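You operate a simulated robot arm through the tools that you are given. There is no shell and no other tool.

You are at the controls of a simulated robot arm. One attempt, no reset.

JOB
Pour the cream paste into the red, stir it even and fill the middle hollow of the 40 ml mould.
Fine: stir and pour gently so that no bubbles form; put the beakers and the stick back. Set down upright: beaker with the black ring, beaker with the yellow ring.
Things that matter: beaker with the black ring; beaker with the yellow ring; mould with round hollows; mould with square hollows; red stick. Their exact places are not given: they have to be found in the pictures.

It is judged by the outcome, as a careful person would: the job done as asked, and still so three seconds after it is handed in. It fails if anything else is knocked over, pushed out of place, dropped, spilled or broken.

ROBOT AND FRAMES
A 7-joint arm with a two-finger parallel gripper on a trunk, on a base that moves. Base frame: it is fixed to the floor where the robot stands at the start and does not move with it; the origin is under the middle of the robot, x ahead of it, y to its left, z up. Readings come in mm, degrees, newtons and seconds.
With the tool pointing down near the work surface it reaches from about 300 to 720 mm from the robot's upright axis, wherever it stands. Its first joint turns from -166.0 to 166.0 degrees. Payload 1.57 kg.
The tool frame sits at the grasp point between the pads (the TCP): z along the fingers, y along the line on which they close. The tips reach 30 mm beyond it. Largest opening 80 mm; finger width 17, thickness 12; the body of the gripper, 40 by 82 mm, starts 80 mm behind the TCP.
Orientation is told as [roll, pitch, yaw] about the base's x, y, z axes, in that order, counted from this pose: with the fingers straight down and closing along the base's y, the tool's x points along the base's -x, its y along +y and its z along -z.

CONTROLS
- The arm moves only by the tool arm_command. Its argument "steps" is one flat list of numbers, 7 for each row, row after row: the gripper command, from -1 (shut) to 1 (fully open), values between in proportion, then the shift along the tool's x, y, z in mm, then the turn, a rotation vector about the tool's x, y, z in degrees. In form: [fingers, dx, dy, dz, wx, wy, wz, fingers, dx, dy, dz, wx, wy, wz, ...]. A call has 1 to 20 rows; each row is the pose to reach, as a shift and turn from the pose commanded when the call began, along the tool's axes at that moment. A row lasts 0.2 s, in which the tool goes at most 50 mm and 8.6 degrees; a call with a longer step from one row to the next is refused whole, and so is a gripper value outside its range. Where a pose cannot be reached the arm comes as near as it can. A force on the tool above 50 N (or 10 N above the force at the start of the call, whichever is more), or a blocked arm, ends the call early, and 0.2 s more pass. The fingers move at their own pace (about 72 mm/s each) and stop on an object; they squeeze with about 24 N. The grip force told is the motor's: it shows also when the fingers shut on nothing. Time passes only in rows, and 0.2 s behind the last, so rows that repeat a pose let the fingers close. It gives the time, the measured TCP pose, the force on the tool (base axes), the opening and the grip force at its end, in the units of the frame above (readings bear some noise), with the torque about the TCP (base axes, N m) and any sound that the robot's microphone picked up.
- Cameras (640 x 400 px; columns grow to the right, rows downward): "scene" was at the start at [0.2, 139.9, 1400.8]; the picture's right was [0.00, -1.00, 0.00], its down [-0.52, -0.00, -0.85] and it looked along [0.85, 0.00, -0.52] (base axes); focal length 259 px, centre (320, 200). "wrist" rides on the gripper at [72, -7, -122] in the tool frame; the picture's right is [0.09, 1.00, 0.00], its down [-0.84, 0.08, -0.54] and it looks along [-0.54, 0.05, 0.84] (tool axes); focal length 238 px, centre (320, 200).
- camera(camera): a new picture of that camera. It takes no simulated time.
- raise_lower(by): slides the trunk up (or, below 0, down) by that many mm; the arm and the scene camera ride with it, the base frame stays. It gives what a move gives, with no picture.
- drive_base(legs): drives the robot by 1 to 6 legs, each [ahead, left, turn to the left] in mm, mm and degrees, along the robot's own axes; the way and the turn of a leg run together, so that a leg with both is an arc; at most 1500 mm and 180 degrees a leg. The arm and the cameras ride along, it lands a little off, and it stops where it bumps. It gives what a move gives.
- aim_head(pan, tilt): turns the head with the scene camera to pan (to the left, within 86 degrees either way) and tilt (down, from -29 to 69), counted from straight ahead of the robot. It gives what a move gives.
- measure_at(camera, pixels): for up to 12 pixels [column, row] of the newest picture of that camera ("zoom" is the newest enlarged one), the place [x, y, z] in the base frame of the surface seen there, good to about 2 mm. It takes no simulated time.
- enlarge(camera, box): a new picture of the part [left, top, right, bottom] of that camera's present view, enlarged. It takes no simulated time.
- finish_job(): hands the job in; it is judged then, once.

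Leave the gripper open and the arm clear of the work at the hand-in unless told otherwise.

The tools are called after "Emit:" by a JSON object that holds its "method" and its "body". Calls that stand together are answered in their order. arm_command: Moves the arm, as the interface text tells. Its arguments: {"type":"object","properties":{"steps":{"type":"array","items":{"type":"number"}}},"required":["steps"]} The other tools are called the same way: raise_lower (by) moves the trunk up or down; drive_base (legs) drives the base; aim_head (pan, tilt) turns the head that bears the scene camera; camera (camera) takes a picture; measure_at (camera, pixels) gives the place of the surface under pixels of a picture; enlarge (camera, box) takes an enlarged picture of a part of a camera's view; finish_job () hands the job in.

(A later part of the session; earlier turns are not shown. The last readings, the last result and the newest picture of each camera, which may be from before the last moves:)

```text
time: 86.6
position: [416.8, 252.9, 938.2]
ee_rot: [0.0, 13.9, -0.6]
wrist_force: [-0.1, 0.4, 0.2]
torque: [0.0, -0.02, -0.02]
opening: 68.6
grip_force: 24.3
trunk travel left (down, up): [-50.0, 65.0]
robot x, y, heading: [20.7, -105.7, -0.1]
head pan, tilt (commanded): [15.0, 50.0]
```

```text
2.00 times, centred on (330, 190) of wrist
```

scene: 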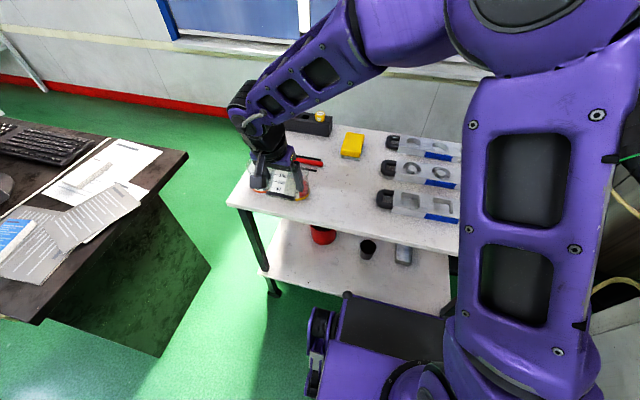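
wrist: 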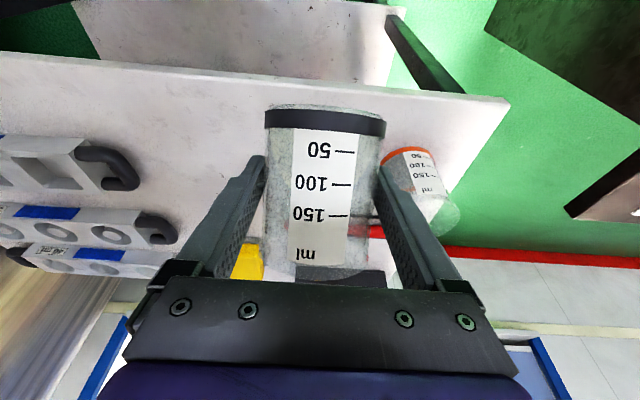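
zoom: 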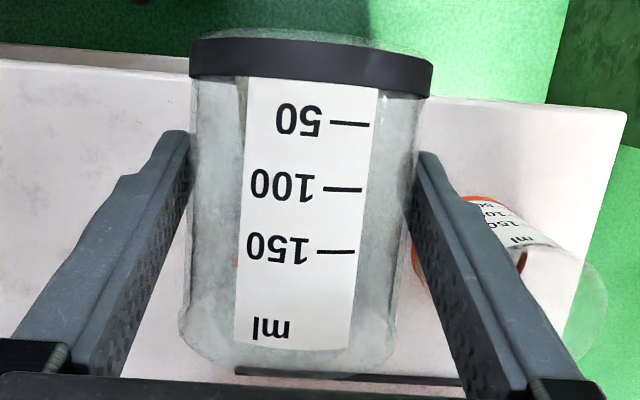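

Still running cleanly at 84°. Continuing at the same slow rate to 94°.

Emit:
{"method": "arm_command", "body": {"steps": [-1, -0.25, 0, -0.45, 0, 0.5, 0, -1, -0.5, 0, -0.9, 0, 1.0, 0, -1, -0.76, 0, -1.36, 0, 1.5, 0, -1, -1.01, 0, -1.81, 0, 2.0, 0, -1, -1.26, 0, -2.26, 0, 2.5, 0, -1, -1.52, 0, -2.71, 0, 3.0, 0, -1, -1.77, 0, -3.16, 0, 3.5, 0, -1, -2.02, 0, -3.62, 0, 4.0, 0, -1, -2.28, 0, -4.07, 0, 4.5, 0, -1, -2.53, 0, -4.52, 0, 5.0, 0, -1, -2.78, 0, -4.97, 0, 5.5, 0, -1, -3.04, 0, -5.42, 0, 6.0, 0, -1, -3.29, 0, -5.88, 0, 6.5, 0, -1, -3.54, 0, -6.33, 0, 7.0, 0, -1, -3.8, 0, -6.78, 0, 7.5, 0, -1, -4.05, 0, -7.23, 0, 8.0, 0, -1, -4.3, 0, -7.68, 0, 8.5, 0, -1, -4.55, 0, -8.14, 0, 9.0, 0, -1, -4.81, 0, -8.59, 0, 9.5, 0, -1, -5.06, 0, -9.04, 0, 10.0, 0]}}

Emit:
{"method": "enlarge", "body": {"camera": "scene", "box": [230, 130, 340, 220]}}

Emit:
{"method": "enlarge", "body": {"camera": "wrist", "box": [230, 90, 430, 290]}}

```text
time: 90.8
position: [423.3, 253.2, 945.6]
ee_rot: [0.0, 23.9, -0.5]
wrist_force: [0.6, -0.7, -0.1]
torque: [0.01, 0.01, 0.0]
opening: 68.3
grip_force: 23.7
trunk travel left (down, up): [-50.0, 65.0]
robot x, y, heading: [22.2, -102.6, -0.0]
head pan, tilt (commanded): [15.0, 50.0]
```

```text
4.44 times, centred on (285, 175) of scene
```

zoom: 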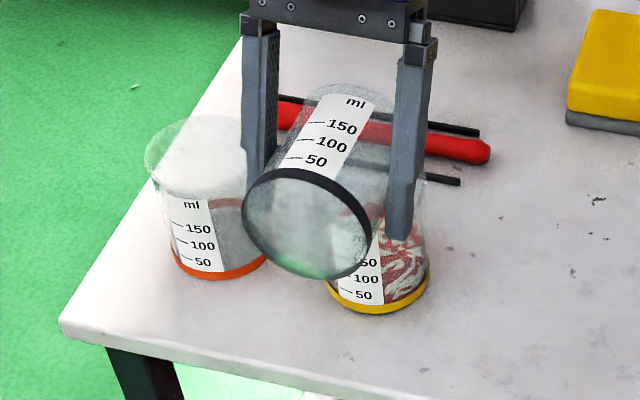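

```text
2.00 times, centred on (330, 190) of wrist
```

zoom: 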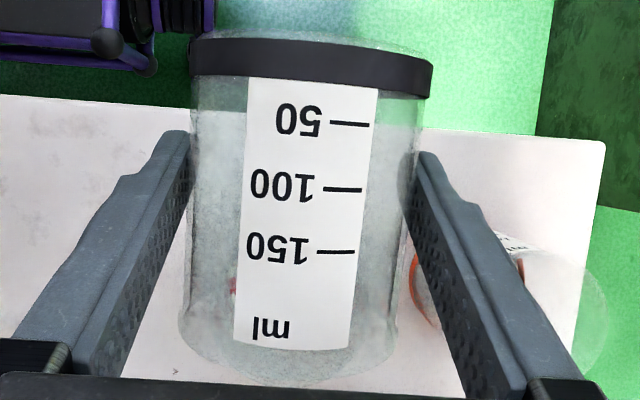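

Nearly empty at 94°. I'll go on to 106° slowly so it drains, then wait.

Emit:
{"method": "arm_command", "body": {"steps": [-1, -0.31, 0, -0.54, 0, 0.6, 0, -1, -0.63, 0, -1.07, 0, 1.2, 0, -1, -0.94, 0, -1.61, 0, 1.8, 0, -1, -1.25, 0, -2.15, 0, 2.4, 0, -1, -1.57, 0, -2.69, 0, 3.0, 0, -1, -1.88, 0, -3.22, 0, 3.6, 0, -1, -2.19, 0, -3.76, 0, 4.2, 0, -1, -2.5, 0, -4.3, 0, 4.8, 0, -1, -2.82, 0, -4.83, 0, 5.4, 0, -1, -3.13, 0, -5.37, 0, 6.0, 0, -1, -3.44, 0, -5.91, 0, 6.6, 0, -1, -3.76, 0, -6.44, 0, 7.2, 0, -1, -4.07, 0, -6.98, 0, 7.8, 0, -1, -4.38, 0, -7.52, 0, 8.4, 0, -1, -4.7, 0, -8.06, 0, 9.0, 0, -1, -5.01, 0, -8.59, 0, 9.6, 0, -1, -5.32, 0, -9.13, 0, 10.2, 0, -1, -5.63, 0, -9.67, 0, 10.8, 0, -1, -5.95, 0, -10.2, 0, 11.4, 0, -1, -6.26, 0, -10.74, 0, 12.0, 0]}}

Emit:
{"method": "arm_command", "body": {"steps": [-1, 0, 0, 0, 0, 0, 0, -1, 0, 0, 0, 0, 0, 0, -1, 0, 0, 0, 0, 0, 0, -1, 0, 0, 0, 0, 0, 0, -1, 0, 0, 0, 0, 0, 0, -1, 0, 0, 0, 0, 0, 0, -1, 0, 0, 0, 0, 0, 0, -1, 0, 0, 0, 0, 0, 0, -1, 0, 0, 0, 0, 0, 0, -1, 0, 0, 0, 0, 0, 0]}}

Emit:
{"method": "enlarge", "body": {"camera": "scene", "box": [230, 130, 340, 220]}}

Emit:
{"method": "enlarge", "body": {"camera": "wrist", "box": [230, 90, 430, 290]}}

```text
time: 95.0
position: [434.2, 252.7, 953.5]
ee_rot: [0.0, 35.9, -0.4]
wrist_force: [0.2, 0.3, -0.5]
torque: [0.03, 0.01, -0.02]
opening: 68.4
grip_force: 24.2
trunk travel left (down, up): [-50.0, 65.0]
robot x, y, heading: [18.5, -100.6, 0.0]
head pan, tilt (commanded): [15.0, 50.0]
```

```text
time: 97.2
position: [434.6, 252.5, 952.2]
ee_rot: [0.1, 35.8, -0.5]
wrist_force: [0.2, 0.0, -0.3]
torque: [0.0, 0.0, 0.03]
opening: 68.3
grip_force: 24.3
trunk travel left (down, up): [-50.0, 65.0]
robot x, y, heading: [21.8, -100.5, 0.4]
head pan, tilt (commanded): [15.0, 50.0]
```

```text
4.44 times, centred on (285, 175) of scene
```

zoom: 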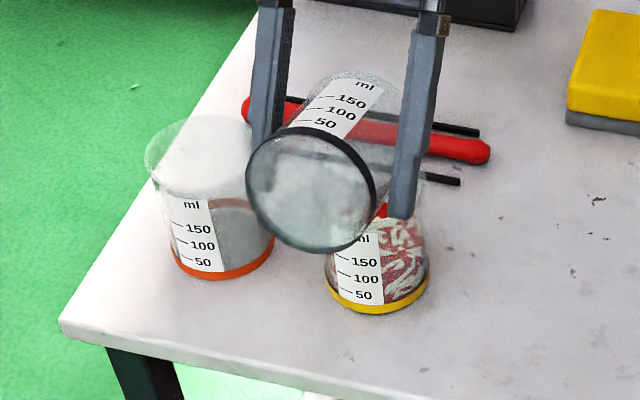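

```text
2.00 times, centred on (330, 190) of wrist
```

zoom: 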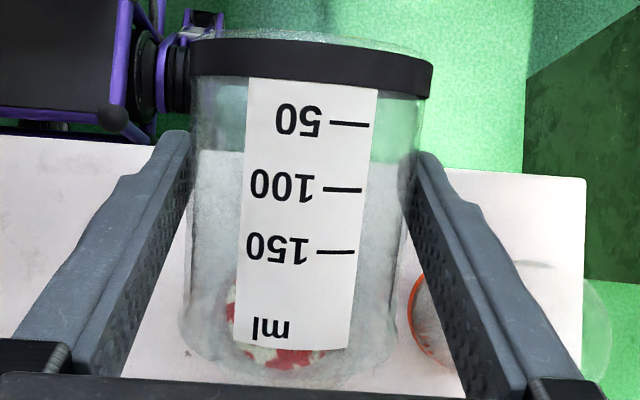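

The black-ringed beaker looks empty and the yellow one now holds a red-and-cream marble. I'll wait two more seconds for drips, then turn it back upright over the target, rising as it turns.

Emit:
{"method": "arm_command", "body": {"steps": [-1, 0, 0, 0, 0, 0, 0, -1, 0, 0, 0, 0, 0, 0, -1, 0, 0, 0, 0, 0, 0, -1, 0, 0, 0, 0, 0, 0, -1, 0, 0, 0, 0, 0, 0, -1, 0, 0, 0, 0, 0, 0, -1, 0, 0, 0, 0, 0, 0, -1, 0, 0, 0, 0, 0, 0, -1, 0, 0, 0, 0, 0, 0, -1, 0, 0, 0, 0, 0, 0]}}

Emit:
{"method": "arm_command", "body": {"steps": [-1, 1.5, 0, 3.85, 0, -4, 0, -1, 2.87, 0, 7.78, 0, -8, 0, -1, 3.85, 0, 11.8, 0, -12, 0, -1, 8.5, 0, 13.1, 0, -16, 0, -1, 12.8, 0, 14.5, 0, -20, 0, -1, 16.8, 0, 15.9, 0, -24, 0, -1, 20.5, 0, 17.3, 0, -28, 0, -1, 24, 0, 18.6, 0, -32, 0, -1, 27.1, 0, 19.9, 0, -36, 0, -1, 28.7, 0, 22.2, 0, -40, 0, -1, 27.4, 0, 26.1, 0, -44, 0, -1, 25.9, 0, 30, 0, -48, 0, -1, 25.9, 0, 30, 0, -48, 0]}}

Emit:
{"method": "enlarge", "body": {"camera": "scene", "box": [230, 130, 340, 220]}}

Emit:
{"method": "camera", "body": {"camera": "wrist"}}

```text
time: 99.4
position: [433.0, 252.2, 953.4]
ee_rot: [0.1, 36.1, -0.5]
wrist_force: [-0.4, 0.1, 0.0]
torque: [-0.03, 0.01, 0.0]
opening: 68.3
grip_force: 24.1
trunk travel left (down, up): [-50.0, 65.0]
robot x, y, heading: [18.8, -100.6, -0.1]
head pan, tilt (commanded): [15.0, 50.0]
```

```text
time: 102.2
position: [393.4, 253.5, 943.5]
ee_rot: [0.0, -12.1, -0.6]
wrist_force: [-0.2, 0.5, -0.5]
torque: [0.02, 0.0, -0.01]
opening: 68.5
grip_force: 23.9
trunk travel left (down, up): [-50.0, 65.0]
robot x, y, heading: [16.4, -99.4, -0.1]
head pan, tilt (commanded): [15.0, 50.0]
```

```text
4.44 times, centred on (285, 175) of scene
```

zoom: 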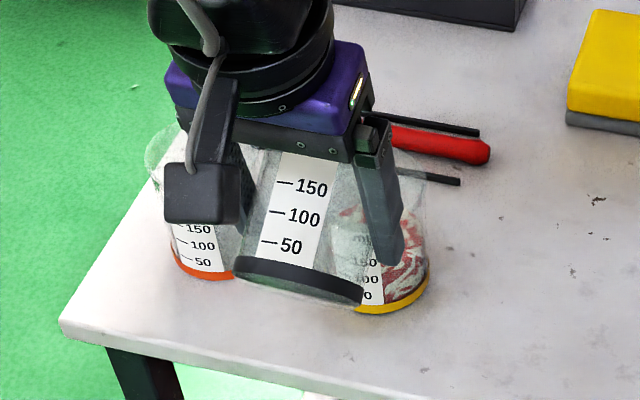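

```text
taken
```

wrist: 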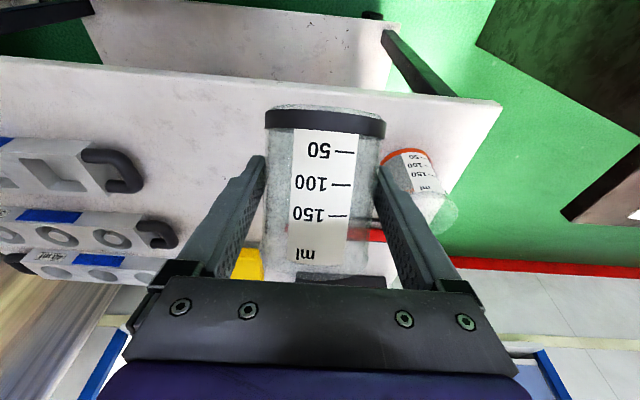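

All clear; no drips seen outside. Back to upright, then over to its original place.

Emit:
{"method": "arm_command", "body": {"steps": [-1, -0.1, 0, -1, 0, -4, 0, -1, -0.1, 0, -2, 0, -8.3, 0, -1, -0.2, 0, -3, 0, -12.5, 0, -1, -0.2, 0, -3.5, 0, -16.6, 0, -1, -0.3, 0, -4.2, 0, -20.8, 0, -1, -0.3, 0, -5, 0, -25, 0, -1, -0.4, 0, -6, 0, -29, 0, -1, -0.4, 0, -7, 0, -33.2, 0, -1, -0.5, 0, -8, 0, -37.4, 0, -1, -0.5, 0, -9, 0, -41.6, 0, -1, -0.6, 0, -10, 0, -45.8, 0, -1, -0.6, 0, -10.8, 0, -50, 0, -1, -0.7, 0, -11.3, 0, -54, 0, -1, -0.7, 0, -11.6, 0, -58, 0, -1, -0.7, 0, -11.6, 0, -58, 0]}}

Emit:
{"method": "camera", "body": {"camera": "wrist"}}

```text
time: 105.4
position: [392.7, 252.9, 957.2]
ee_rot: [0.0, -70.2, -0.5]
wrist_force: [-0.3, 0.1, -0.9]
torque: [0.0, 0.01, -0.02]
opening: 68.5
grip_force: 24.1
trunk travel left (down, up): [-50.0, 65.0]
robot x, y, heading: [18.1, -101.5, 0.2]
head pan, tilt (commanded): [15.0, 50.0]
```

```text
taken
```

wrist: 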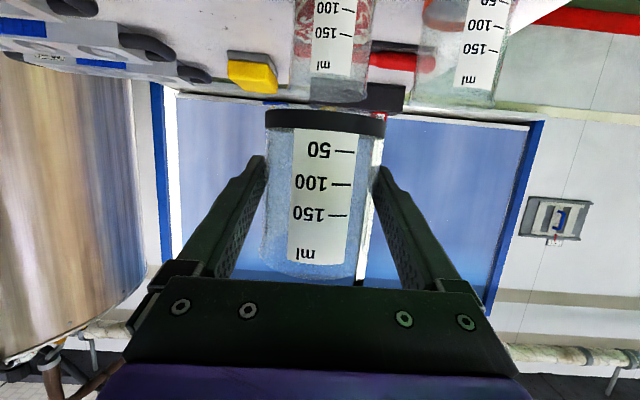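

Upright and empty. Moving right and forward to above its original spot.

Emit:
{"method": "arm_command", "body": {"steps": [-1, -1, -6, 4, 0, 0, 0, -1, -4, -18, 11, 0, 0, 0, -1, -7, -31, 20, 0, 0, 0, -1, -10.5, -44, 30, 0, 0, 0, -1, -14, -57, 40, 0, 0, 0, -1, -17.5, -70, 50, 0, 0, 0, -1, -21, -83, 60, 0, 0, 0, -1, -24, -96, 69, 0, 0, 0, -1, -26.5, -106, 75.5, 0, 0, 0, -1, -27.1, -109.4, 77.4, 0, 0, 0, -1, -27.1, -109.4, 77.4, 0, 0, 0]}}

Emit:
{"method": "camera", "body": {"camera": "wrist"}}

Emit:
{"method": "measure_at", "body": {"camera": "wrist", "pixels": [[325, 125], [320, 215], [320, 150], [300, 255]]}}

```text
time: 107.8
position: [474.7, 142.3, 955.1]
ee_rot: [0.1, -70.0, -0.6]
wrist_force: [0.0, -0.9, -0.2]
torque: [0.01, 0.03, -0.03]
opening: 68.3
grip_force: 23.4
trunk travel left (down, up): [-50.0, 65.0]
robot x, y, heading: [20.3, -99.0, 0.2]
head pan, tilt (commanded): [15.0, 50.0]
```

```text
taken
```

wrist: 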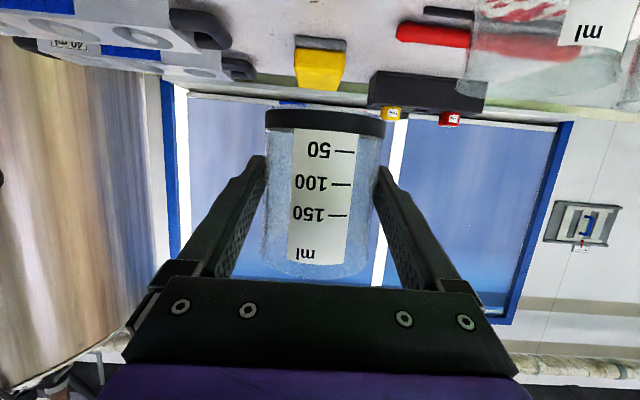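

```text
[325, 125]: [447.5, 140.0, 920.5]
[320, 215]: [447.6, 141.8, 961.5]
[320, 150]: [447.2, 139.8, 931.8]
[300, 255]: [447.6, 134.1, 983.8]
```

The beaker is above its spot, unchanged in the grip. Lowering it by 104 mm, then creeping to contact.

Emit:
{"method": "arm_command", "body": {"steps": [-1, 5, 0, 1.8, 0, 0, 0, -1, 14, 0, 5.1, 0, 0, 0, -1, 24, 0, 8.7, 0, 0, 0, -1, 34, 0, 12.4, 0, 0, 0, -1, 44, 0, 16, 0, 0, 0, -1, 54, 0, 19.7, 0, 0, 0, -1, 64, 0, 23.3, 0, 0, 0, -1, 74, 0, 26.9, 0, 0, 0, -1, 83, 0, 30.2, 0, 0, 0, -1, 91, 0, 33.1, 0, 0, 0, -1, 96, 0, 34.9, 0, 0, 0, -1, 97.8, 0, 35.6, 0, 0, 0, -1, 97.8, 0, 35.6, 0, 0, 0]}}

Emit:
{"method": "arm_command", "body": {"steps": [-1, 0.5, 0, 0.2, 0, 0, 0, -1, 0.9, 0, 0.3, 0, 0, 0, -1, 0.9, 0, 0.3, 0, 0, 0]}}

Emit:
{"method": "camera", "body": {"camera": "wrist"}}

Emit:
{"method": "measure_at", "body": {"camera": "wrist", "pixels": [[325, 125], [320, 215], [320, 150], [325, 105]]}}

```text
time: 110.6
position: [474.1, 142.2, 851.0]
ee_rot: [-0.1, -70.1, -0.5]
wrist_force: [0.2, -0.4, -0.7]
torque: [0.04, -0.02, -0.02]
opening: 68.3
grip_force: 24.4
trunk travel left (down, up): [-50.0, 65.0]
robot x, y, heading: [22.8, -103.2, -0.2]
head pan, tilt (commanded): [15.0, 50.0]
```

```text
time: 111.4
position: [474.4, 141.7, 849.7]
ee_rot: [0.0, -70.1, -0.5]
wrist_force: [-0.1, 0.3, 0.4]
torque: [-0.03, 0.01, 0.0]
opening: 68.1
grip_force: 24.3
trunk travel left (down, up): [-50.0, 65.0]
robot x, y, heading: [20.3, -94.6, -0.1]
head pan, tilt (commanded): [15.0, 50.0]
```

```text
taken
```

wrist: 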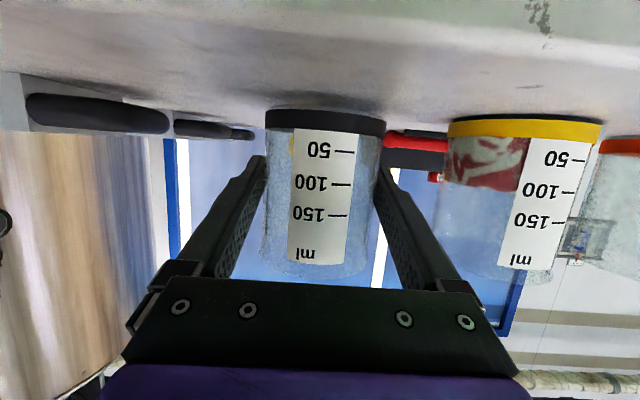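

```text
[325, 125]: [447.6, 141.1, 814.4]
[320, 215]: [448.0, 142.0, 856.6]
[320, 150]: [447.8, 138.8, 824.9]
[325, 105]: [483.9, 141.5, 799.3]
```

About 5 mm to go. Creeping down.

Emit:
{"method": "arm_command", "body": {"steps": [-1, 1.0, 0.5, 0.3, 0, 0, 0, -1, 1.9, 1, 0.7, 0, 0, 0, -1, 2.8, 1, 1.0, 0, 0, 0, -1, 3.3, 1, 1.2, 0, 0, 0, -1, 3.3, 1, 1.2, 0, 0, 0]}}

Emit:
{"method": "arm_command", "body": {"steps": [-1, 0.5, 0, 0.2, 0, 0, 0, -1, 0.9, 0, 0.3, 0, 0, 0, -1, 0.9, 0, 0.3, 0, 0, 0]}}

```text
time: 112.6
position: [474.7, 143.9, 845.4]
ee_rot: [0.0, -70.1, -0.5]
wrist_force: [-0.2, 0.3, 0.6]
torque: [0.02, -0.03, 0.03]
opening: 68.5
grip_force: 24.0
trunk travel left (down, up): [-50.0, 65.0]
robot x, y, heading: [18.9, -98.8, -0.3]
head pan, tilt (commanded): [15.0, 50.0]
```

```text
time: 113.4
position: [474.4, 144.1, 846.3]
ee_rot: [0.1, -70.1, -0.5]
wrist_force: [-0.7, -0.9, -0.8]
torque: [0.04, 0.0, 0.03]
opening: 68.6
grip_force: 24.2
trunk travel left (down, up): [-50.0, 65.0]
robot x, y, heading: [20.0, -101.1, -0.2]
head pan, tilt (commanded): [15.0, 50.0]
```

Emit:
{"method": "arm_command", "body": {"steps": [-1, 0.5, 0, 0.2, 0, 0, 0, -1, 0.9, 0, 0.3, 0, 0, 0, -1, 0.9, 0, 0.3, 0, 0, 0]}}

Emit:
{"method": "enlarge", "body": {"camera": "wrist", "box": [240, 80, 440, 180]}}

```text
time: 114.2
position: [473.9, 143.1, 844.5]
ee_rot: [-0.1, -70.1, -0.5]
wrist_force: [0.8, -0.2, -0.9]
torque: [-0.01, 0.0, -0.01]
opening: 68.4
grip_force: 23.4
trunk travel left (down, up): [-50.0, 65.0]
robot x, y, heading: [19.3, -103.8, 0.1]
head pan, tilt (commanded): [15.0, 50.0]
```

```text
3.20 times, centred on (340, 130) of wrist
```

zoom: 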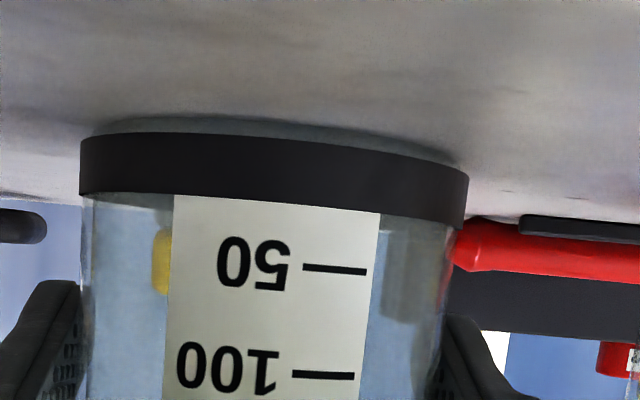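

Still no contact force and a sliver of the bottom is visible, so I keep creeping down.

Emit:
{"method": "arm_command", "body": {"steps": [-1, 0.5, 0, 0.2, 0, 0, 0, -1, 0.9, 0, 0.3, 0, 0, 0, -1, 0.9, 0, 0.3, 0, 0, 0]}}

Emit:
{"method": "arm_command", "body": {"steps": [-1, 0.5, 0, 0.2, 0, 0, 0, -1, 0.9, 0, 0.3, 0, 0, 0, -1, 0.9, 0, 0.3, 0, 0, 0]}}

Emit:
{"method": "enlarge", "body": {"camera": "wrist", "box": [240, 80, 440, 180]}}

```text
time: 115.0
position: [474.9, 144.7, 844.2]
ee_rot: [0.0, -70.2, -0.5]
wrist_force: [-0.9, 0.3, 4.7]
torque: [-0.06, 0.08, 0.01]
opening: 68.7
grip_force: 23.6
trunk travel left (down, up): [-50.0, 65.0]
robot x, y, heading: [21.1, -101.4, -0.2]
head pan, tilt (commanded): [15.0, 50.0]
```

```text
time: 115.8
position: [474.3, 143.7, 843.9]
ee_rot: [0.1, -70.3, -0.7]
wrist_force: [0.5, -0.8, 12.3]
torque: [-0.19, 0.16, 0.0]
opening: 68.3
grip_force: 24.2
trunk travel left (down, up): [-50.0, 65.0]
robot x, y, heading: [20.3, -98.6, 0.1]
head pan, tilt (commanded): [15.0, 50.0]
```

```text
3.20 times, centred on (340, 130) of wrist
```

zoom: 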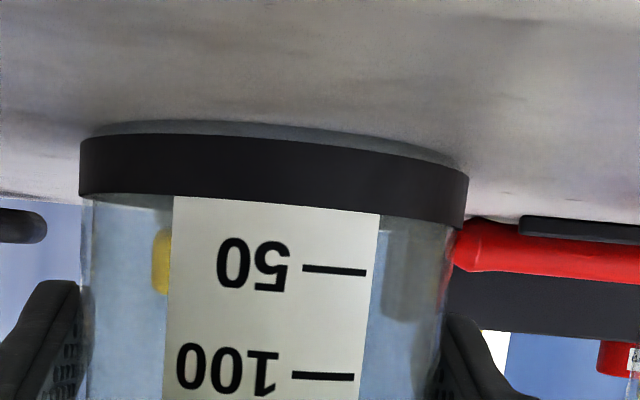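

Firm contact (12 N). I'll ease up 1 mm, open the fingers, and back out along the approach line.

Emit:
{"method": "arm_command", "body": {"steps": [-1, -0.9, 0, -0.3, 0, 0, 0, 1, -0.9, 0, -0.3, 0, 0, 0, 1, -0.9, 0, -0.3, 0, 0, 0, 1, -0.9, 0, -0.3, 0, 0, 0, 1, -0.9, 0, -8, 0, 0, 0, 1, -0.9, 0, -20, 0, 0, 0, 1, -0.9, 0, -35, 0, 0, 0, 1, -0.9, 0, -50, 0, 0, 0, 1, -0.9, 0, -65, 0, 0, 0, 1, -0.9, 0, -80, 0, 0, 0, 1, -0.9, 0, -95, 0, 0, 0, 1, -0.9, 0, -95, 0, 0, 0]}}

Emit:
{"method": "camera", "body": {"camera": "wrist"}}

Emit:
{"method": "measure_at", "body": {"camera": "wrist", "pixels": [[320, 75], [320, 46], [288, 60], [352, 60], [320, 100]]}}

```text
time: 118.4
position: [385.8, 144.9, 875.6]
ee_rot: [0.0, -70.0, -0.5]
wrist_force: [1.0, 0.8, -0.4]
torque: [0.0, -0.01, -0.01]
opening: 80.1
grip_force: 0.1
trunk travel left (down, up): [-50.0, 65.0]
robot x, y, heading: [23.0, -101.5, -0.1]
head pan, tilt (commanded): [15.0, 50.0]
```

```text
taken
```

wrist: 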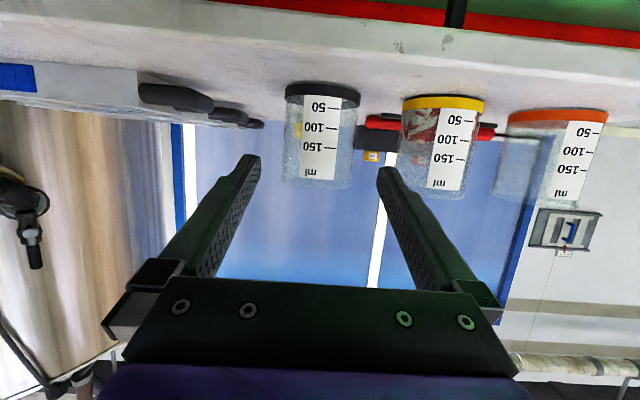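

```text
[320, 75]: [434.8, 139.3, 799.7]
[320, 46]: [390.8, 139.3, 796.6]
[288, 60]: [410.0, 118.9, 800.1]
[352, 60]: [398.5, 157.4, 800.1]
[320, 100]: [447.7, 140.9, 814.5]
```

The black-ringed beaker stands upright in its old place. Next is the stick. I'll raise the arm clear, then drive about 120 mm left so the stick is well in reach.

Emit:
{"method": "arm_command", "body": {"steps": [1, -20, 0, -0.7, 0, 0, 0, 1, -45, 0, -1.5, 0, 4, 0, 1, -70, 0, -2.2, 0, 8, 0, 1, -95, 0, -3, 0, 12, 0, 1, -120, 0, -3.8, 0, 16, 0, 1, -141, 0, -4.5, 0, 20, 0, 1, -141, 0, -4.5, 0, 20, 0]}}

Emit:
{"method": "camera", "body": {"camera": "scene"}}

```text
time: 120.0
position: [429.0, 144.2, 1008.1]
ee_rot: [-0.3, -49.7, -0.3]
wrist_force: [-0.5, -0.3, -0.3]
torque: [0.01, 0.0, 0.02]
opening: 79.9
grip_force: 0.0
trunk travel left (down, up): [-50.0, 65.0]
robot x, y, heading: [19.8, -100.6, 0.2]
head pan, tilt (commanded): [15.0, 50.0]
```

```text
taken
```

scene: 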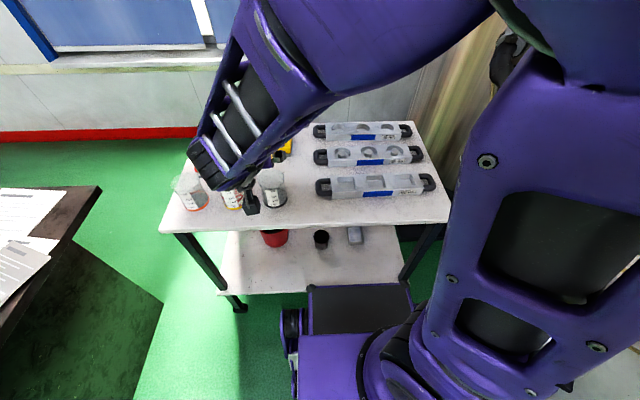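

Emit:
{"method": "drive_base", "body": {"legs": [[0, 120, 0]]}}

Emit:
{"method": "aim_head", "body": {"pan": 10, "tilt": 45}}

Emit:
{"method": "camera", "body": {"camera": "scene"}}

Emit:
{"method": "camera", "body": {"camera": "wrist"}}

```text
time: 121.8
position: [428.1, 263.3, 1007.5]
ee_rot: [-0.2, -49.9, -0.4]
wrist_force: [0.0, -0.3, -0.7]
torque: [0.0, -0.01, 0.03]
opening: 80.1
grip_force: 0.1
trunk travel left (down, up): [-50.0, 65.0]
robot x, y, heading: [20.6, 17.9, -0.5]
head pan, tilt (commanded): [15.0, 50.0]
```

```text
time: 122.5
position: [428.8, 262.8, 1006.1]
ee_rot: [-0.4, -49.7, -0.2]
wrist_force: [-0.6, -0.2, 0.2]
torque: [0.02, 0.0, -0.01]
opening: 79.9
grip_force: 0.0
trunk travel left (down, up): [-50.0, 65.0]
robot x, y, heading: [24.1, 19.2, -0.2]
head pan, tilt (commanded): [10.0, 45.0]
```

```text
taken
```

scene: 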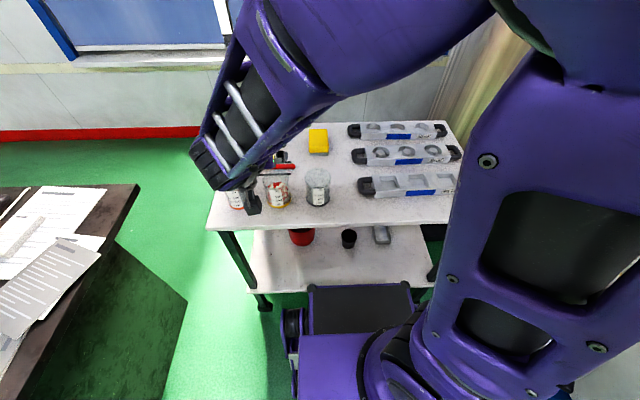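

```text
taken
```

wrist: 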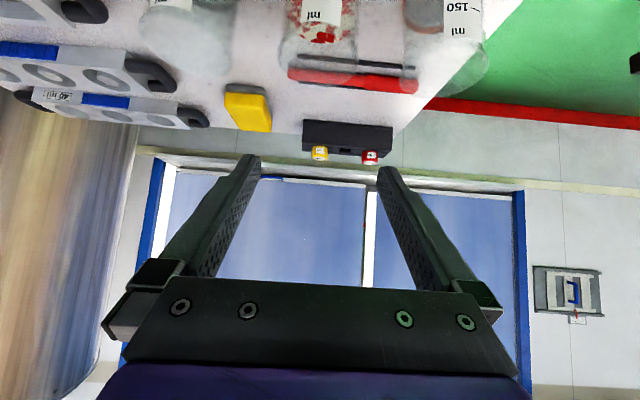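

The base is now at about (22, 19). Next I pitch the tool straight down and move above the stick's handle.

Emit:
{"method": "arm_command", "body": {"steps": [1, -9.9, 4.6, 13.1, 0, 6.2, 0, 1, -19.7, 9.3, 26.2, 0, 12.5, 0, 1, -29.6, 13.9, 39.3, 0, 18.7, 0, 1, -39.4, 18.5, 52.4, 0, 25, 0, 1, -49.3, 23.1, 65.5, 0, 31.2, 0, 1, -59.2, 27.8, 78.6, 0, 37.5, 0, 1, -69, 32.4, 91.7, 0, 43.7, 0, 1, -78.9, 37, 104.8, 0, 50, 0, 1, -78.9, 37, 104.8, 0, 50, 0]}}

Emit:
{"method": "camera", "body": {"camera": "scene"}}

Emit:
{"method": "camera", "body": {"camera": "wrist"}}

```text
time: 124.5
position: [560.9, 299.5, 1000.5]
ee_rot: [-0.1, 0.2, -0.6]
wrist_force: [-1.6, -0.7, -0.1]
torque: [0.03, 0.01, 0.02]
opening: 79.9
grip_force: 0.1
trunk travel left (down, up): [-50.0, 65.0]
robot x, y, heading: [19.2, 18.2, 0.1]
head pan, tilt (commanded): [10.0, 45.0]
```

```text
taken
```

scene: 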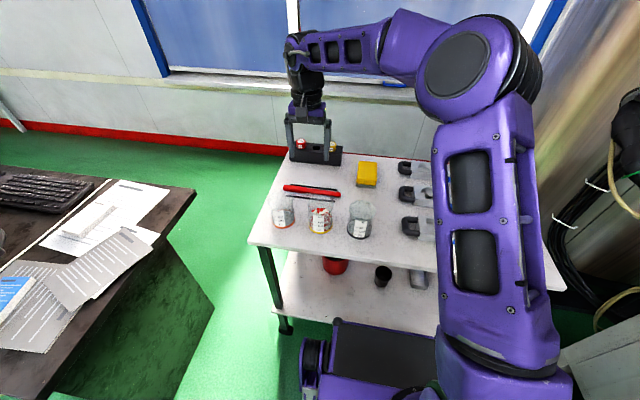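

```text
taken
```

wrist: 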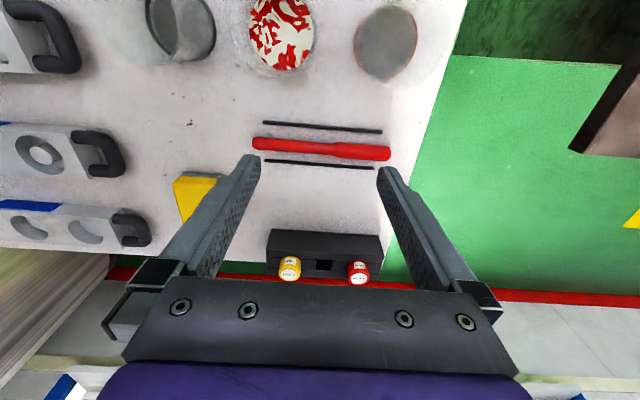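

A good view from above: the marbled paste is all in the yellow-ringed beaker, no spill. I'll enlarge and measure the stick precisely.

Emit:
{"method": "enlarge", "body": {"camera": "wrist", "box": [130, 0, 450, 200]}}

Emit:
{"method": "measure_at", "body": {"camera": "zoom", "pixels": [[255, 285], [300, 292], [350, 295], [390, 300], [440, 305], [500, 308], [300, 250], [480, 260], [300, 324], [470, 335], [300, 60], [520, 307]]}}

```text
2.00 times, centred on (290, 100) of wrist
```

zoom: 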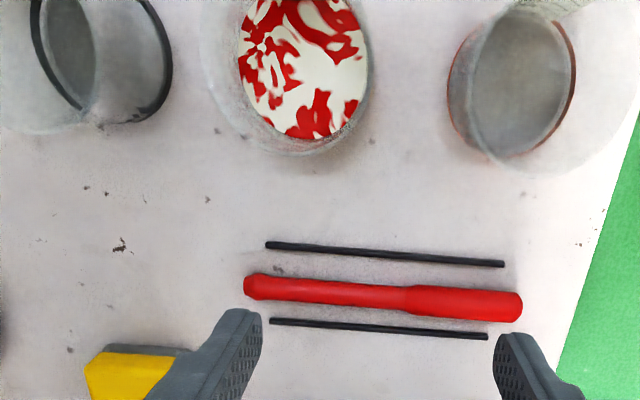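

```text
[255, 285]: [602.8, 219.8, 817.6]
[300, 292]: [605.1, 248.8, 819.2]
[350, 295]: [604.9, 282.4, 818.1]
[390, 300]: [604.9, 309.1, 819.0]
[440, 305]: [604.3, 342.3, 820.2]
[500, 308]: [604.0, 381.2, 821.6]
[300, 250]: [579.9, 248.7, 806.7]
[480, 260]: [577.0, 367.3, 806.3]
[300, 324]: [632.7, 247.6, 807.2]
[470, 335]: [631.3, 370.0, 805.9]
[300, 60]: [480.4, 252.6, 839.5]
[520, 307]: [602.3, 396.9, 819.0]
```

Stick axis at x≈604.5, handle y 312–397, top z≈820. Now I turn the wrist 90° so the fingers close across the stick with the stirring end toward the camera side.

Emit:
{"method": "arm_command", "body": {"steps": [1, 0, 0, 0, 0, 0, -8.2, 1, 0, 0, 0, 0, 0, -16.4, 1, 0, 0, 0, 0, 0, -24.6, 1, 0, 0, 0, 0, 0, -32.8, 1, 0, 0, 0, 0, 0, -41, 1, 0, 0, 0, 0, 0, -49.2, 1, 0, 0, 0, 0, 0, -57.4, 1, 0, 0, 0, 0, 0, -65.6, 1, 0, 0, 0, 0, 0, -73.8, 1, 0, 0, 0, 0, 0, -82, 1, 0, 0, 0, 0, 0, -90, 1, 0, 0, 0, 0, 0, -90]}}

Emit:
{"method": "camera", "body": {"camera": "scene"}}

Emit:
{"method": "camera", "body": {"camera": "wrist"}}

```text
time: 127.1
position: [499.5, 257.2, 996.6]
ee_rot: [-0.8, -0.7, 69.8]
wrist_force: [-0.6, -0.1, -0.2]
torque: [-0.01, -0.01, 0.01]
opening: 79.8
grip_force: 0.1
out of reach, approached as far as the arm can: row 8, 9, 10, 11, 12
trunk travel left (down, up): [-50.0, 65.0]
robot x, y, heading: [22.7, 17.3, 0.0]
head pan, tilt (commanded): [10.0, 45.0]
```

```text
taken
```

scene: 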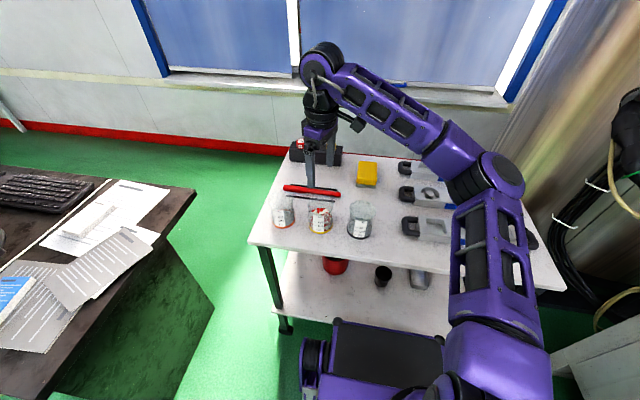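

```text
taken
```

wrist: 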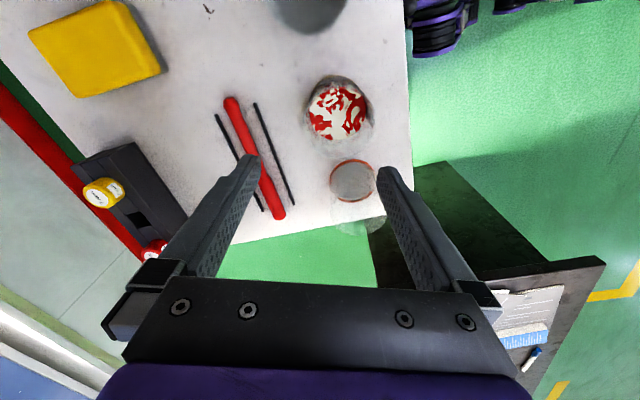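

The wrist turn stopped at yaw 70° with the hand drawn inward; a limit was reached. I'll measure how the arm lies to judge it.

Emit:
{"method": "measure_at", "body": {"camera": "scene", "pixels": [[500, 170], [480, 330], [325, 60], [430, 370], [455, 150], [380, 95], [345, 75], [500, 250], [320, 130], [520, 200]]}}

```text
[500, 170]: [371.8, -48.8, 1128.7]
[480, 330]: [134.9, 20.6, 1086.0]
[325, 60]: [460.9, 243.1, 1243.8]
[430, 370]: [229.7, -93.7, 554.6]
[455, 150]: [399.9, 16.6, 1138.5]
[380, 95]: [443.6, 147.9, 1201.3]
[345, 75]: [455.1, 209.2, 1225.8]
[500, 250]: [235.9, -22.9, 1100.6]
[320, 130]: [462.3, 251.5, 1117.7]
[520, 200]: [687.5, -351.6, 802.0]
```

The forearm azimuth limits this wrist turn: yaw +90° cannot be reached from here. I'll try the opposite turn (yaw −90°), rotating back in free air.

Emit:
{"method": "arm_command", "body": {"steps": [1, 0, 0, 0, 0, 0, 8, 1, 0, 0, 0, 0, 0, 16, 1, 0, 0, 0, 0, 0, 24, 1, 0, 0, 0, 0, 0, 32, 1, 0, 0, 0, 0, 0, 40, 1, 0, 0, 0, 0, 0, 48, 1, 0, 0, 0, 0, 0, 56, 1, 0, 0, 0, 0, 0, 64, 1, 0, 0, 0, 0, 0, 72, 1, 0, 0, 0, 0, 0, 80, 1, 0, 0, 0, 0, 0, 88, 1, 0, 0, 0, 0, 0, 96, 1, 0, 0, 0, 0, 0, 104, 1, 0, 0, 0, 0, 0, 112, 1, 0, 0, 0, 0, 0, 120, 1, 0, 0, 0, 0, 0, 128, 1, 0, 0, 0, 0, 0, 136, 1, 0, 0, 0, 0, 0, 144, 1, 0, 0, 0, 0, 0, 152, 1, 0, 0, 0, 0, 0, 160]}}

Emit:
{"method": "camera", "body": {"camera": "scene"}}

Emit:
{"method": "camera", "body": {"camera": "wrist"}}

```text
time: 131.3
position: [498.4, 257.9, 996.2]
ee_rot: [0.9, 0.4, -90.3]
wrist_force: [0.3, -0.5, 0.2]
torque: [0.02, -0.04, 0.01]
opening: 79.8
grip_force: 0.0
trunk travel left (down, up): [-50.0, 65.0]
robot x, y, heading: [21.6, 20.5, -0.2]
head pan, tilt (commanded): [10.0, 45.0]
```

```text
taken
```

scene: 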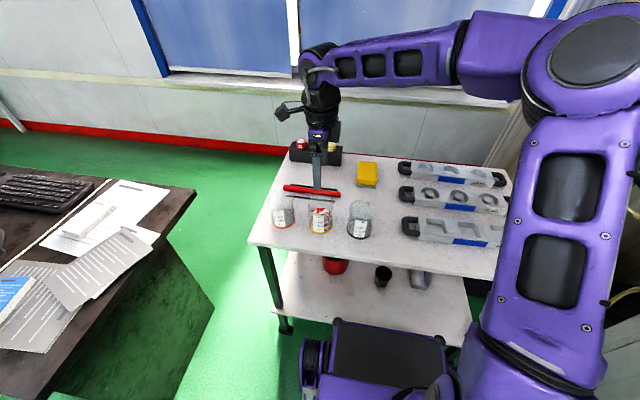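

```text
taken
```

wrist: 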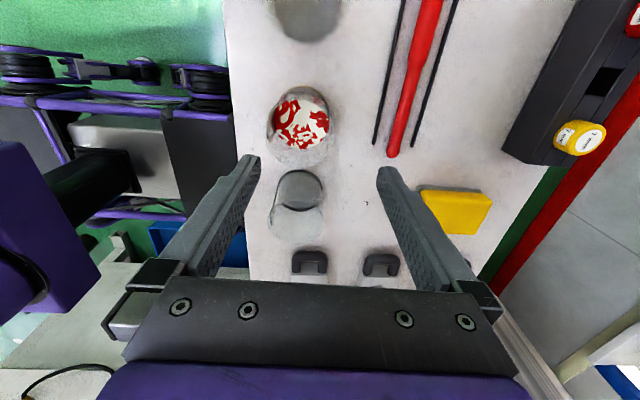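

Yaw −90° is easily reached. Now I test, still in free air, tilting the tool toward pointing left with the camera on top, which is how the stick could hang vertical for stirring.

Emit:
{"method": "arm_command", "body": {"steps": [1, 0, 0, -6, 0, 8, 0, 1, 0, 0, -12, 0, 16, 0, 1, 0, 0, -18, 0, 24, 0, 1, 0, 0, -24, 0, 32, 0, 1, 0, 0, -30, 0, 40, 0, 1, 0, 0, -36, 0, 48, 0, 1, 0, 0, -42, 0, 56, 0, 1, 0, 0, -48, 0, 64, 0, 1, 0, 0, -54, 0, 72, 0, 1, 0, 0, -60, 0, 80, 0, 1, 0, 0, -60, 0, 80, 0]}}

Emit:
{"method": "camera", "body": {"camera": "scene"}}

Emit:
{"method": "camera", "body": {"camera": "wrist"}}

```text
time: 133.7
position: [499.3, 257.4, 1057.7]
ee_rot: [6.2, 80.3, -84.0]
wrist_force: [0.2, 0.2, -0.1]
torque: [0.0, 0.05, 0.02]
opening: 80.2
grip_force: 0.0
trunk travel left (down, up): [-50.0, 65.0]
robot x, y, heading: [25.1, 17.8, 0.1]
head pan, tilt (commanded): [10.0, 45.0]
```

```text
taken
```

scene: 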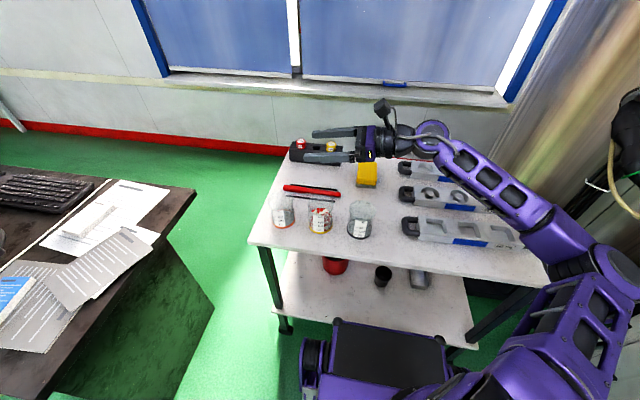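

```text
taken
```

wrist: 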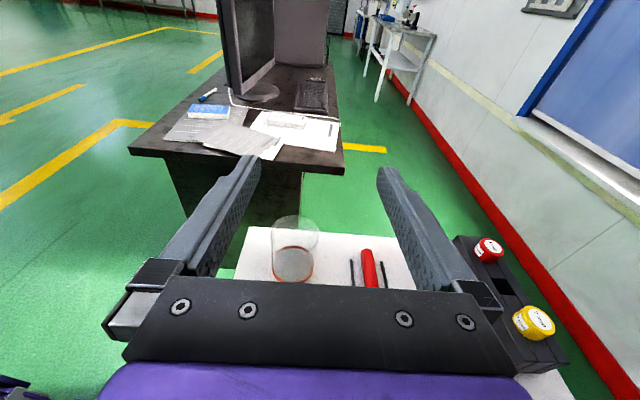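

That works very well: the tool points left with the camera on top at 10° below horizontal. I'll check the same pose lower, at stirring height over the yellow-ringed beaker.

Emit:
{"method": "arm_command", "body": {"steps": [1, -18, -4, -3, 0, 0, 0, 1, -36, -8, -6, 0, 0, 0, 1, -54, -12, -9, 0, 0, 0, 1, -72, -16, -12, 0, 0, 0, 1, -91, -19, -14.4, 0, 0, 0, 1, -91, -19, -14.4, 0, 0, 0]}}

Emit:
{"method": "camera", "body": {"camera": "scene"}}

Emit:
{"method": "camera", "body": {"camera": "wrist"}}

```text
time: 135.1
position: [480.4, 228.3, 968.8]
ee_rot: [5.9, 80.3, -84.4]
wrist_force: [0.2, 0.2, 0.8]
torque: [-0.01, 0.0, 0.02]
opening: 79.9
grip_force: 0.1
trunk travel left (down, up): [-50.0, 65.0]
robot x, y, heading: [19.9, 20.5, 0.1]
head pan, tilt (commanded): [10.0, 45.0]
```

```text
taken
```

scene: 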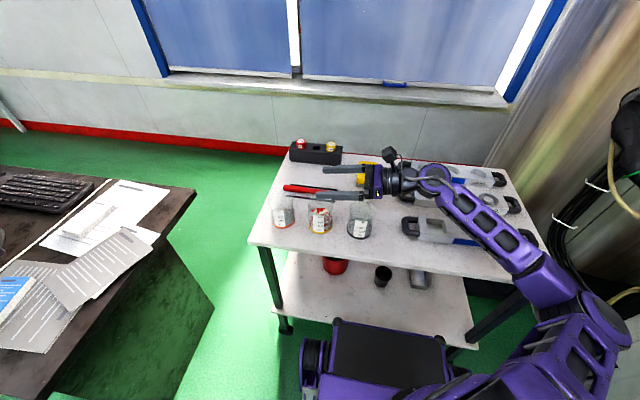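

```text
taken
```

wrist: 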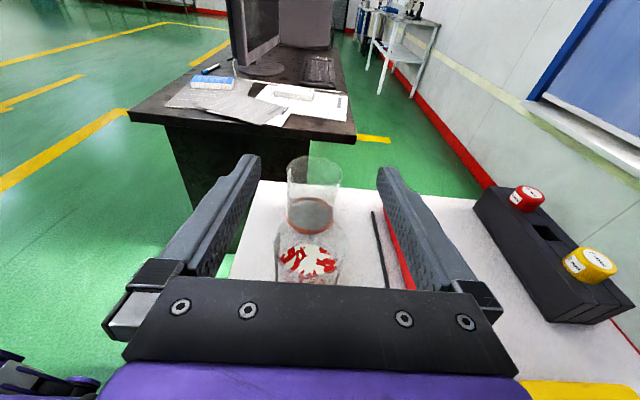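

Reachable. I check the forearm's and elbow's height above the moulds and table edge.

Emit:
{"method": "measure_at", "body": {"camera": "scene", "pixels": [[520, 255], [550, 275], [600, 310], [480, 215], [450, 195], [435, 175], [405, 180], [500, 235], [560, 340], [585, 330]]}}

```text
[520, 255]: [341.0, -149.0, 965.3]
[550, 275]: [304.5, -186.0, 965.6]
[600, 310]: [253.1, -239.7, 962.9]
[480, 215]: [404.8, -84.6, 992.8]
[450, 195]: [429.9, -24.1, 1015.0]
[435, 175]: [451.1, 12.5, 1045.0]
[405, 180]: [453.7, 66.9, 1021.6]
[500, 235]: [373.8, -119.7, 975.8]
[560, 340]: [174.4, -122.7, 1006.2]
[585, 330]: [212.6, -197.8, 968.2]
```

Clearances are fine. Now back to tool-down above the stick (with a 5° lean for the later stirring pose).

Emit:
{"method": "arm_command", "body": {"steps": [1, 12, 3, 3, 0, 0, 0, 1, 26, 8, 8, 0, 0, 0, 1, 40, 16, 15, 0, -7.7, 0, 1, 50, 24, 23, 0, -15.4, 0, 1, 58, 32, 31, 0, -23.1, 0, 1, 64, 40, 39, 0, -30.9, 0, 1, 70, 48, 47, 0, -38.6, 0, 1, 75, 56, 55, 0, -46.3, 0, 1, 80, 64, 63, 0, -54, 0, 1, 83, 70, 69, 0, -61.7, 0, 1, 85, 75, 74, 0, -69.5, 0, 1, 86, 78, 77, 0, -77.2, 0, 1, 86, 80, 78.3, 0, -85, 0, 1, 86, 80, 78.3, 0, -85, 0]}}

Emit:
{"method": "camera", "body": {"camera": "scene"}}

Emit:
{"method": "camera", "body": {"camera": "wrist"}}

```text
time: 138.1
position: [558.9, 316.9, 1042.2]
ee_rot: [1.0, -4.8, -90.3]
wrist_force: [-1.5, -0.7, 0.5]
torque: [-0.02, 0.0, 0.01]
opening: 79.9
grip_force: 0.0
trunk travel left (down, up): [-50.0, 65.0]
robot x, y, heading: [18.7, 20.1, 0.0]
head pan, tilt (commanded): [10.0, 45.0]
```

```text
taken
```

scene: 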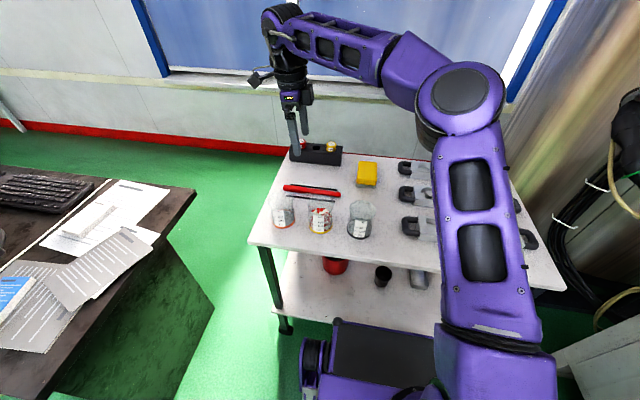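

```text
taken
```

wrist: 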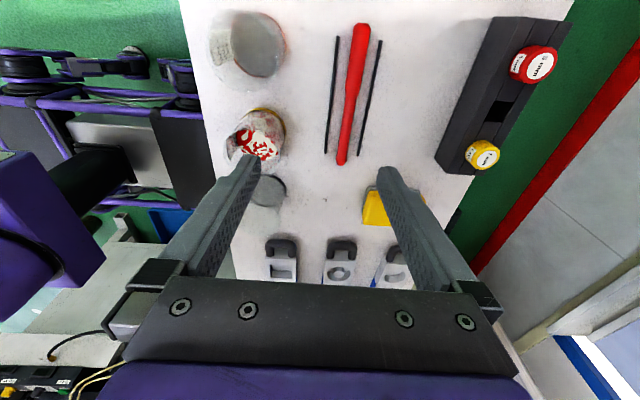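

Now above the stick with yaw −90°. I'll zoom on the stick to fix its axis and ends.

Emit:
{"method": "enlarge", "body": {"camera": "wrist", "box": [300, 10, 420, 180]}}

Emit:
{"method": "measure_at", "body": {"camera": "zoom", "pixels": [[320, 60], [345, 60], [333, 60], [308, 140], [345, 140], [327, 140], [302, 340], [300, 360], [310, 250], [262, 200], [375, 200], [335, 40]]}}

```text
2.35 times, centred on (360, 95) of wrist
```

zoom: 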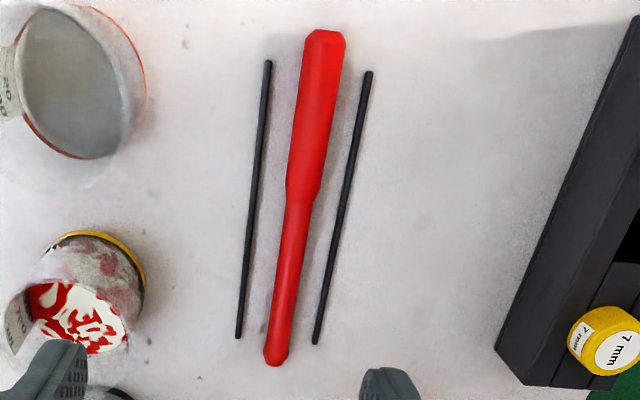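

```text
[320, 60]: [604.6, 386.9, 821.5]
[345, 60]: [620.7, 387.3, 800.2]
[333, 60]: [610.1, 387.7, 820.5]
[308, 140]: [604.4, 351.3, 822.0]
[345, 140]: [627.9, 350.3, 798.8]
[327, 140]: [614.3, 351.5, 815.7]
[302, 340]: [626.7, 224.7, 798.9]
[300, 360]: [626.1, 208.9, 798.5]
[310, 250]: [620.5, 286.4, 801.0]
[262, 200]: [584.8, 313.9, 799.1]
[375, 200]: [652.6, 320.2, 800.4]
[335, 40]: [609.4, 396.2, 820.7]
```

Handle centre at x≈605, diameter about 20 mm, rails clear on both sides. I'll descend to just above the rails with the fingers open 50 mm.

Emit:
{"method": "arm_command", "body": {"steps": [0.25, 7.7, 5.7, 24, 0.2, 0, 0, 0.25, 15.4, 11.4, 48, 0.3, 0, 0, 0.25, 23, 17, 72, 0.4, 0, 0, 0.25, 30.7, 22.8, 97, 0.5, 0, 0, 0.25, 38.4, 28.4, 121, 0.6, 0, 0, 0.25, 46, 34, 145, 0.8, 0, 0, 0.25, 54, 40, 166, 0.9, 0, 0, 0.25, 61.4, 45.5, 178, 1.0, 0, 0, 0.25, 61.4, 45.5, 178, 1.0, 0, 0]}}

Emit:
{"method": "camera", "body": {"camera": "wrist"}}

Emit:
{"method": "camera", "body": {"camera": "scene"}}

```text
time: 140.1
position: [608.2, 365.4, 861.1]
ee_rot: [0.0, -4.6, -90.4]
wrist_force: [1.1, 0.2, -0.3]
torque: [0.01, 0.0, 0.0]
opening: 50.3
grip_force: 0.1
trunk travel left (down, up): [-50.0, 65.0]
robot x, y, heading: [17.6, 22.0, -0.2]
head pan, tilt (commanded): [10.0, 45.0]
```

```text
taken
```

wrist: 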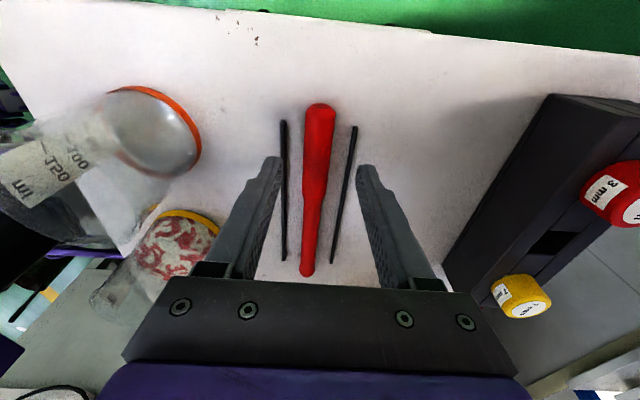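

```text
taken
```

scene: 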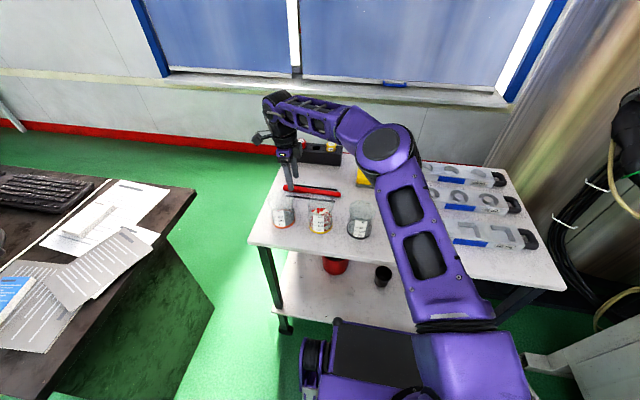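

Slight offset: I shift 3 mm toward −x and lower to z≈843.

Emit:
{"method": "arm_command", "body": {"steps": [0.25, -1.7, -3, 0, 0, 0, -0.2, 0.25, -1.7, -3, 5, 0, 0, -0.4, 0.25, -1.7, -3, 10, 0, 0, -0.4, 0.25, -1.7, -3, 14, 0, 0, -0.4, 0.25, -1.7, -3, 18, 0, 0, -0.4, 0.25, -1.7, -3, 18, 0, 0, -0.4]}}

Emit:
{"method": "camera", "body": {"camera": "wrist"}}

Emit:
{"method": "measure_at", "body": {"camera": "wrist", "pixels": [[318, 150], [318, 130], [316, 190], [276, 160], [364, 170], [286, 170], [345, 175]]}}

```text
time: 141.5
position: [604.4, 361.3, 842.7]
ee_rot: [0.0, -4.6, -89.8]
wrist_force: [0.1, 0.2, 0.0]
torque: [0.01, -0.01, 0.01]
opening: 50.0
grip_force: 0.1
trunk travel left (down, up): [-50.0, 65.0]
robot x, y, heading: [21.6, 20.5, 0.1]
head pan, tilt (commanded): [10.0, 45.0]
```

```text
taken
```

wrist: 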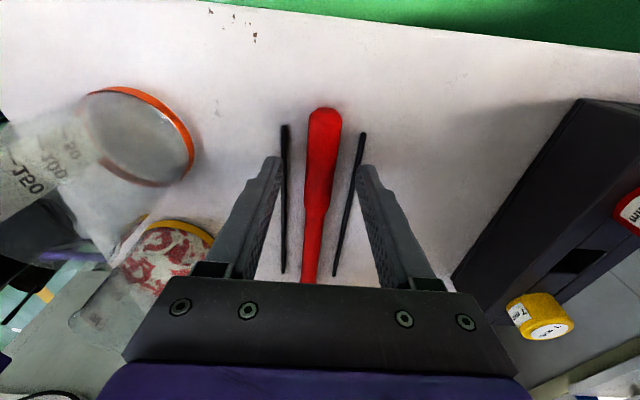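

```text
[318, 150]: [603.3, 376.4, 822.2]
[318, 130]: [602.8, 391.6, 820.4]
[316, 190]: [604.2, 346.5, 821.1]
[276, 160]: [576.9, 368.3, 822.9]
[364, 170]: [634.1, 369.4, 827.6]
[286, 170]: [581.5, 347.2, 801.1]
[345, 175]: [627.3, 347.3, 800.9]
```

Aligned. Lowering 4 mm more so the tips stay just above the rails, then closing on the handle.

Emit:
{"method": "arm_command", "body": {"steps": [0.25, 0, 0, 2, 0, 0, 0, 0.25, 0, 0, 4.2, 0, 0, 0, 0.25, 0, 0, 4.2, 0, 0, 0, 0, 0, 0, 4.2, 0, 0, 0, -0.3, 0, 0, 4.2, 0, 0, 0, -0.5, 0, 0, 4.2, 0, 0, 0, -1, 0, 0, 4.2, 0, 0, 0, -1, 0, 0, 4.2, 0, 0, 0, -1, 0, 0, 4.2, 0, 0, 0, -1, 0, 0, 4.2, 0, 0, 0]}}

Emit:
{"method": "camera", "body": {"camera": "wrist"}}

```text
time: 143.7
position: [604.7, 362.6, 838.3]
ee_rot: [0.0, -4.6, -89.9]
wrist_force: [-0.3, -0.5, -0.2]
torque: [0.01, -0.05, -0.01]
opening: 19.7
grip_force: 23.8
trunk travel left (down, up): [-50.0, 65.0]
robot x, y, heading: [16.6, 24.4, 0.1]
head pan, tilt (commanded): [10.0, 45.0]
```

```text
taken
```

wrist: 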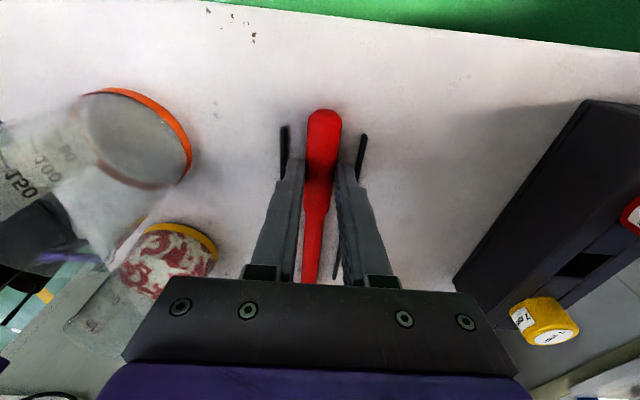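

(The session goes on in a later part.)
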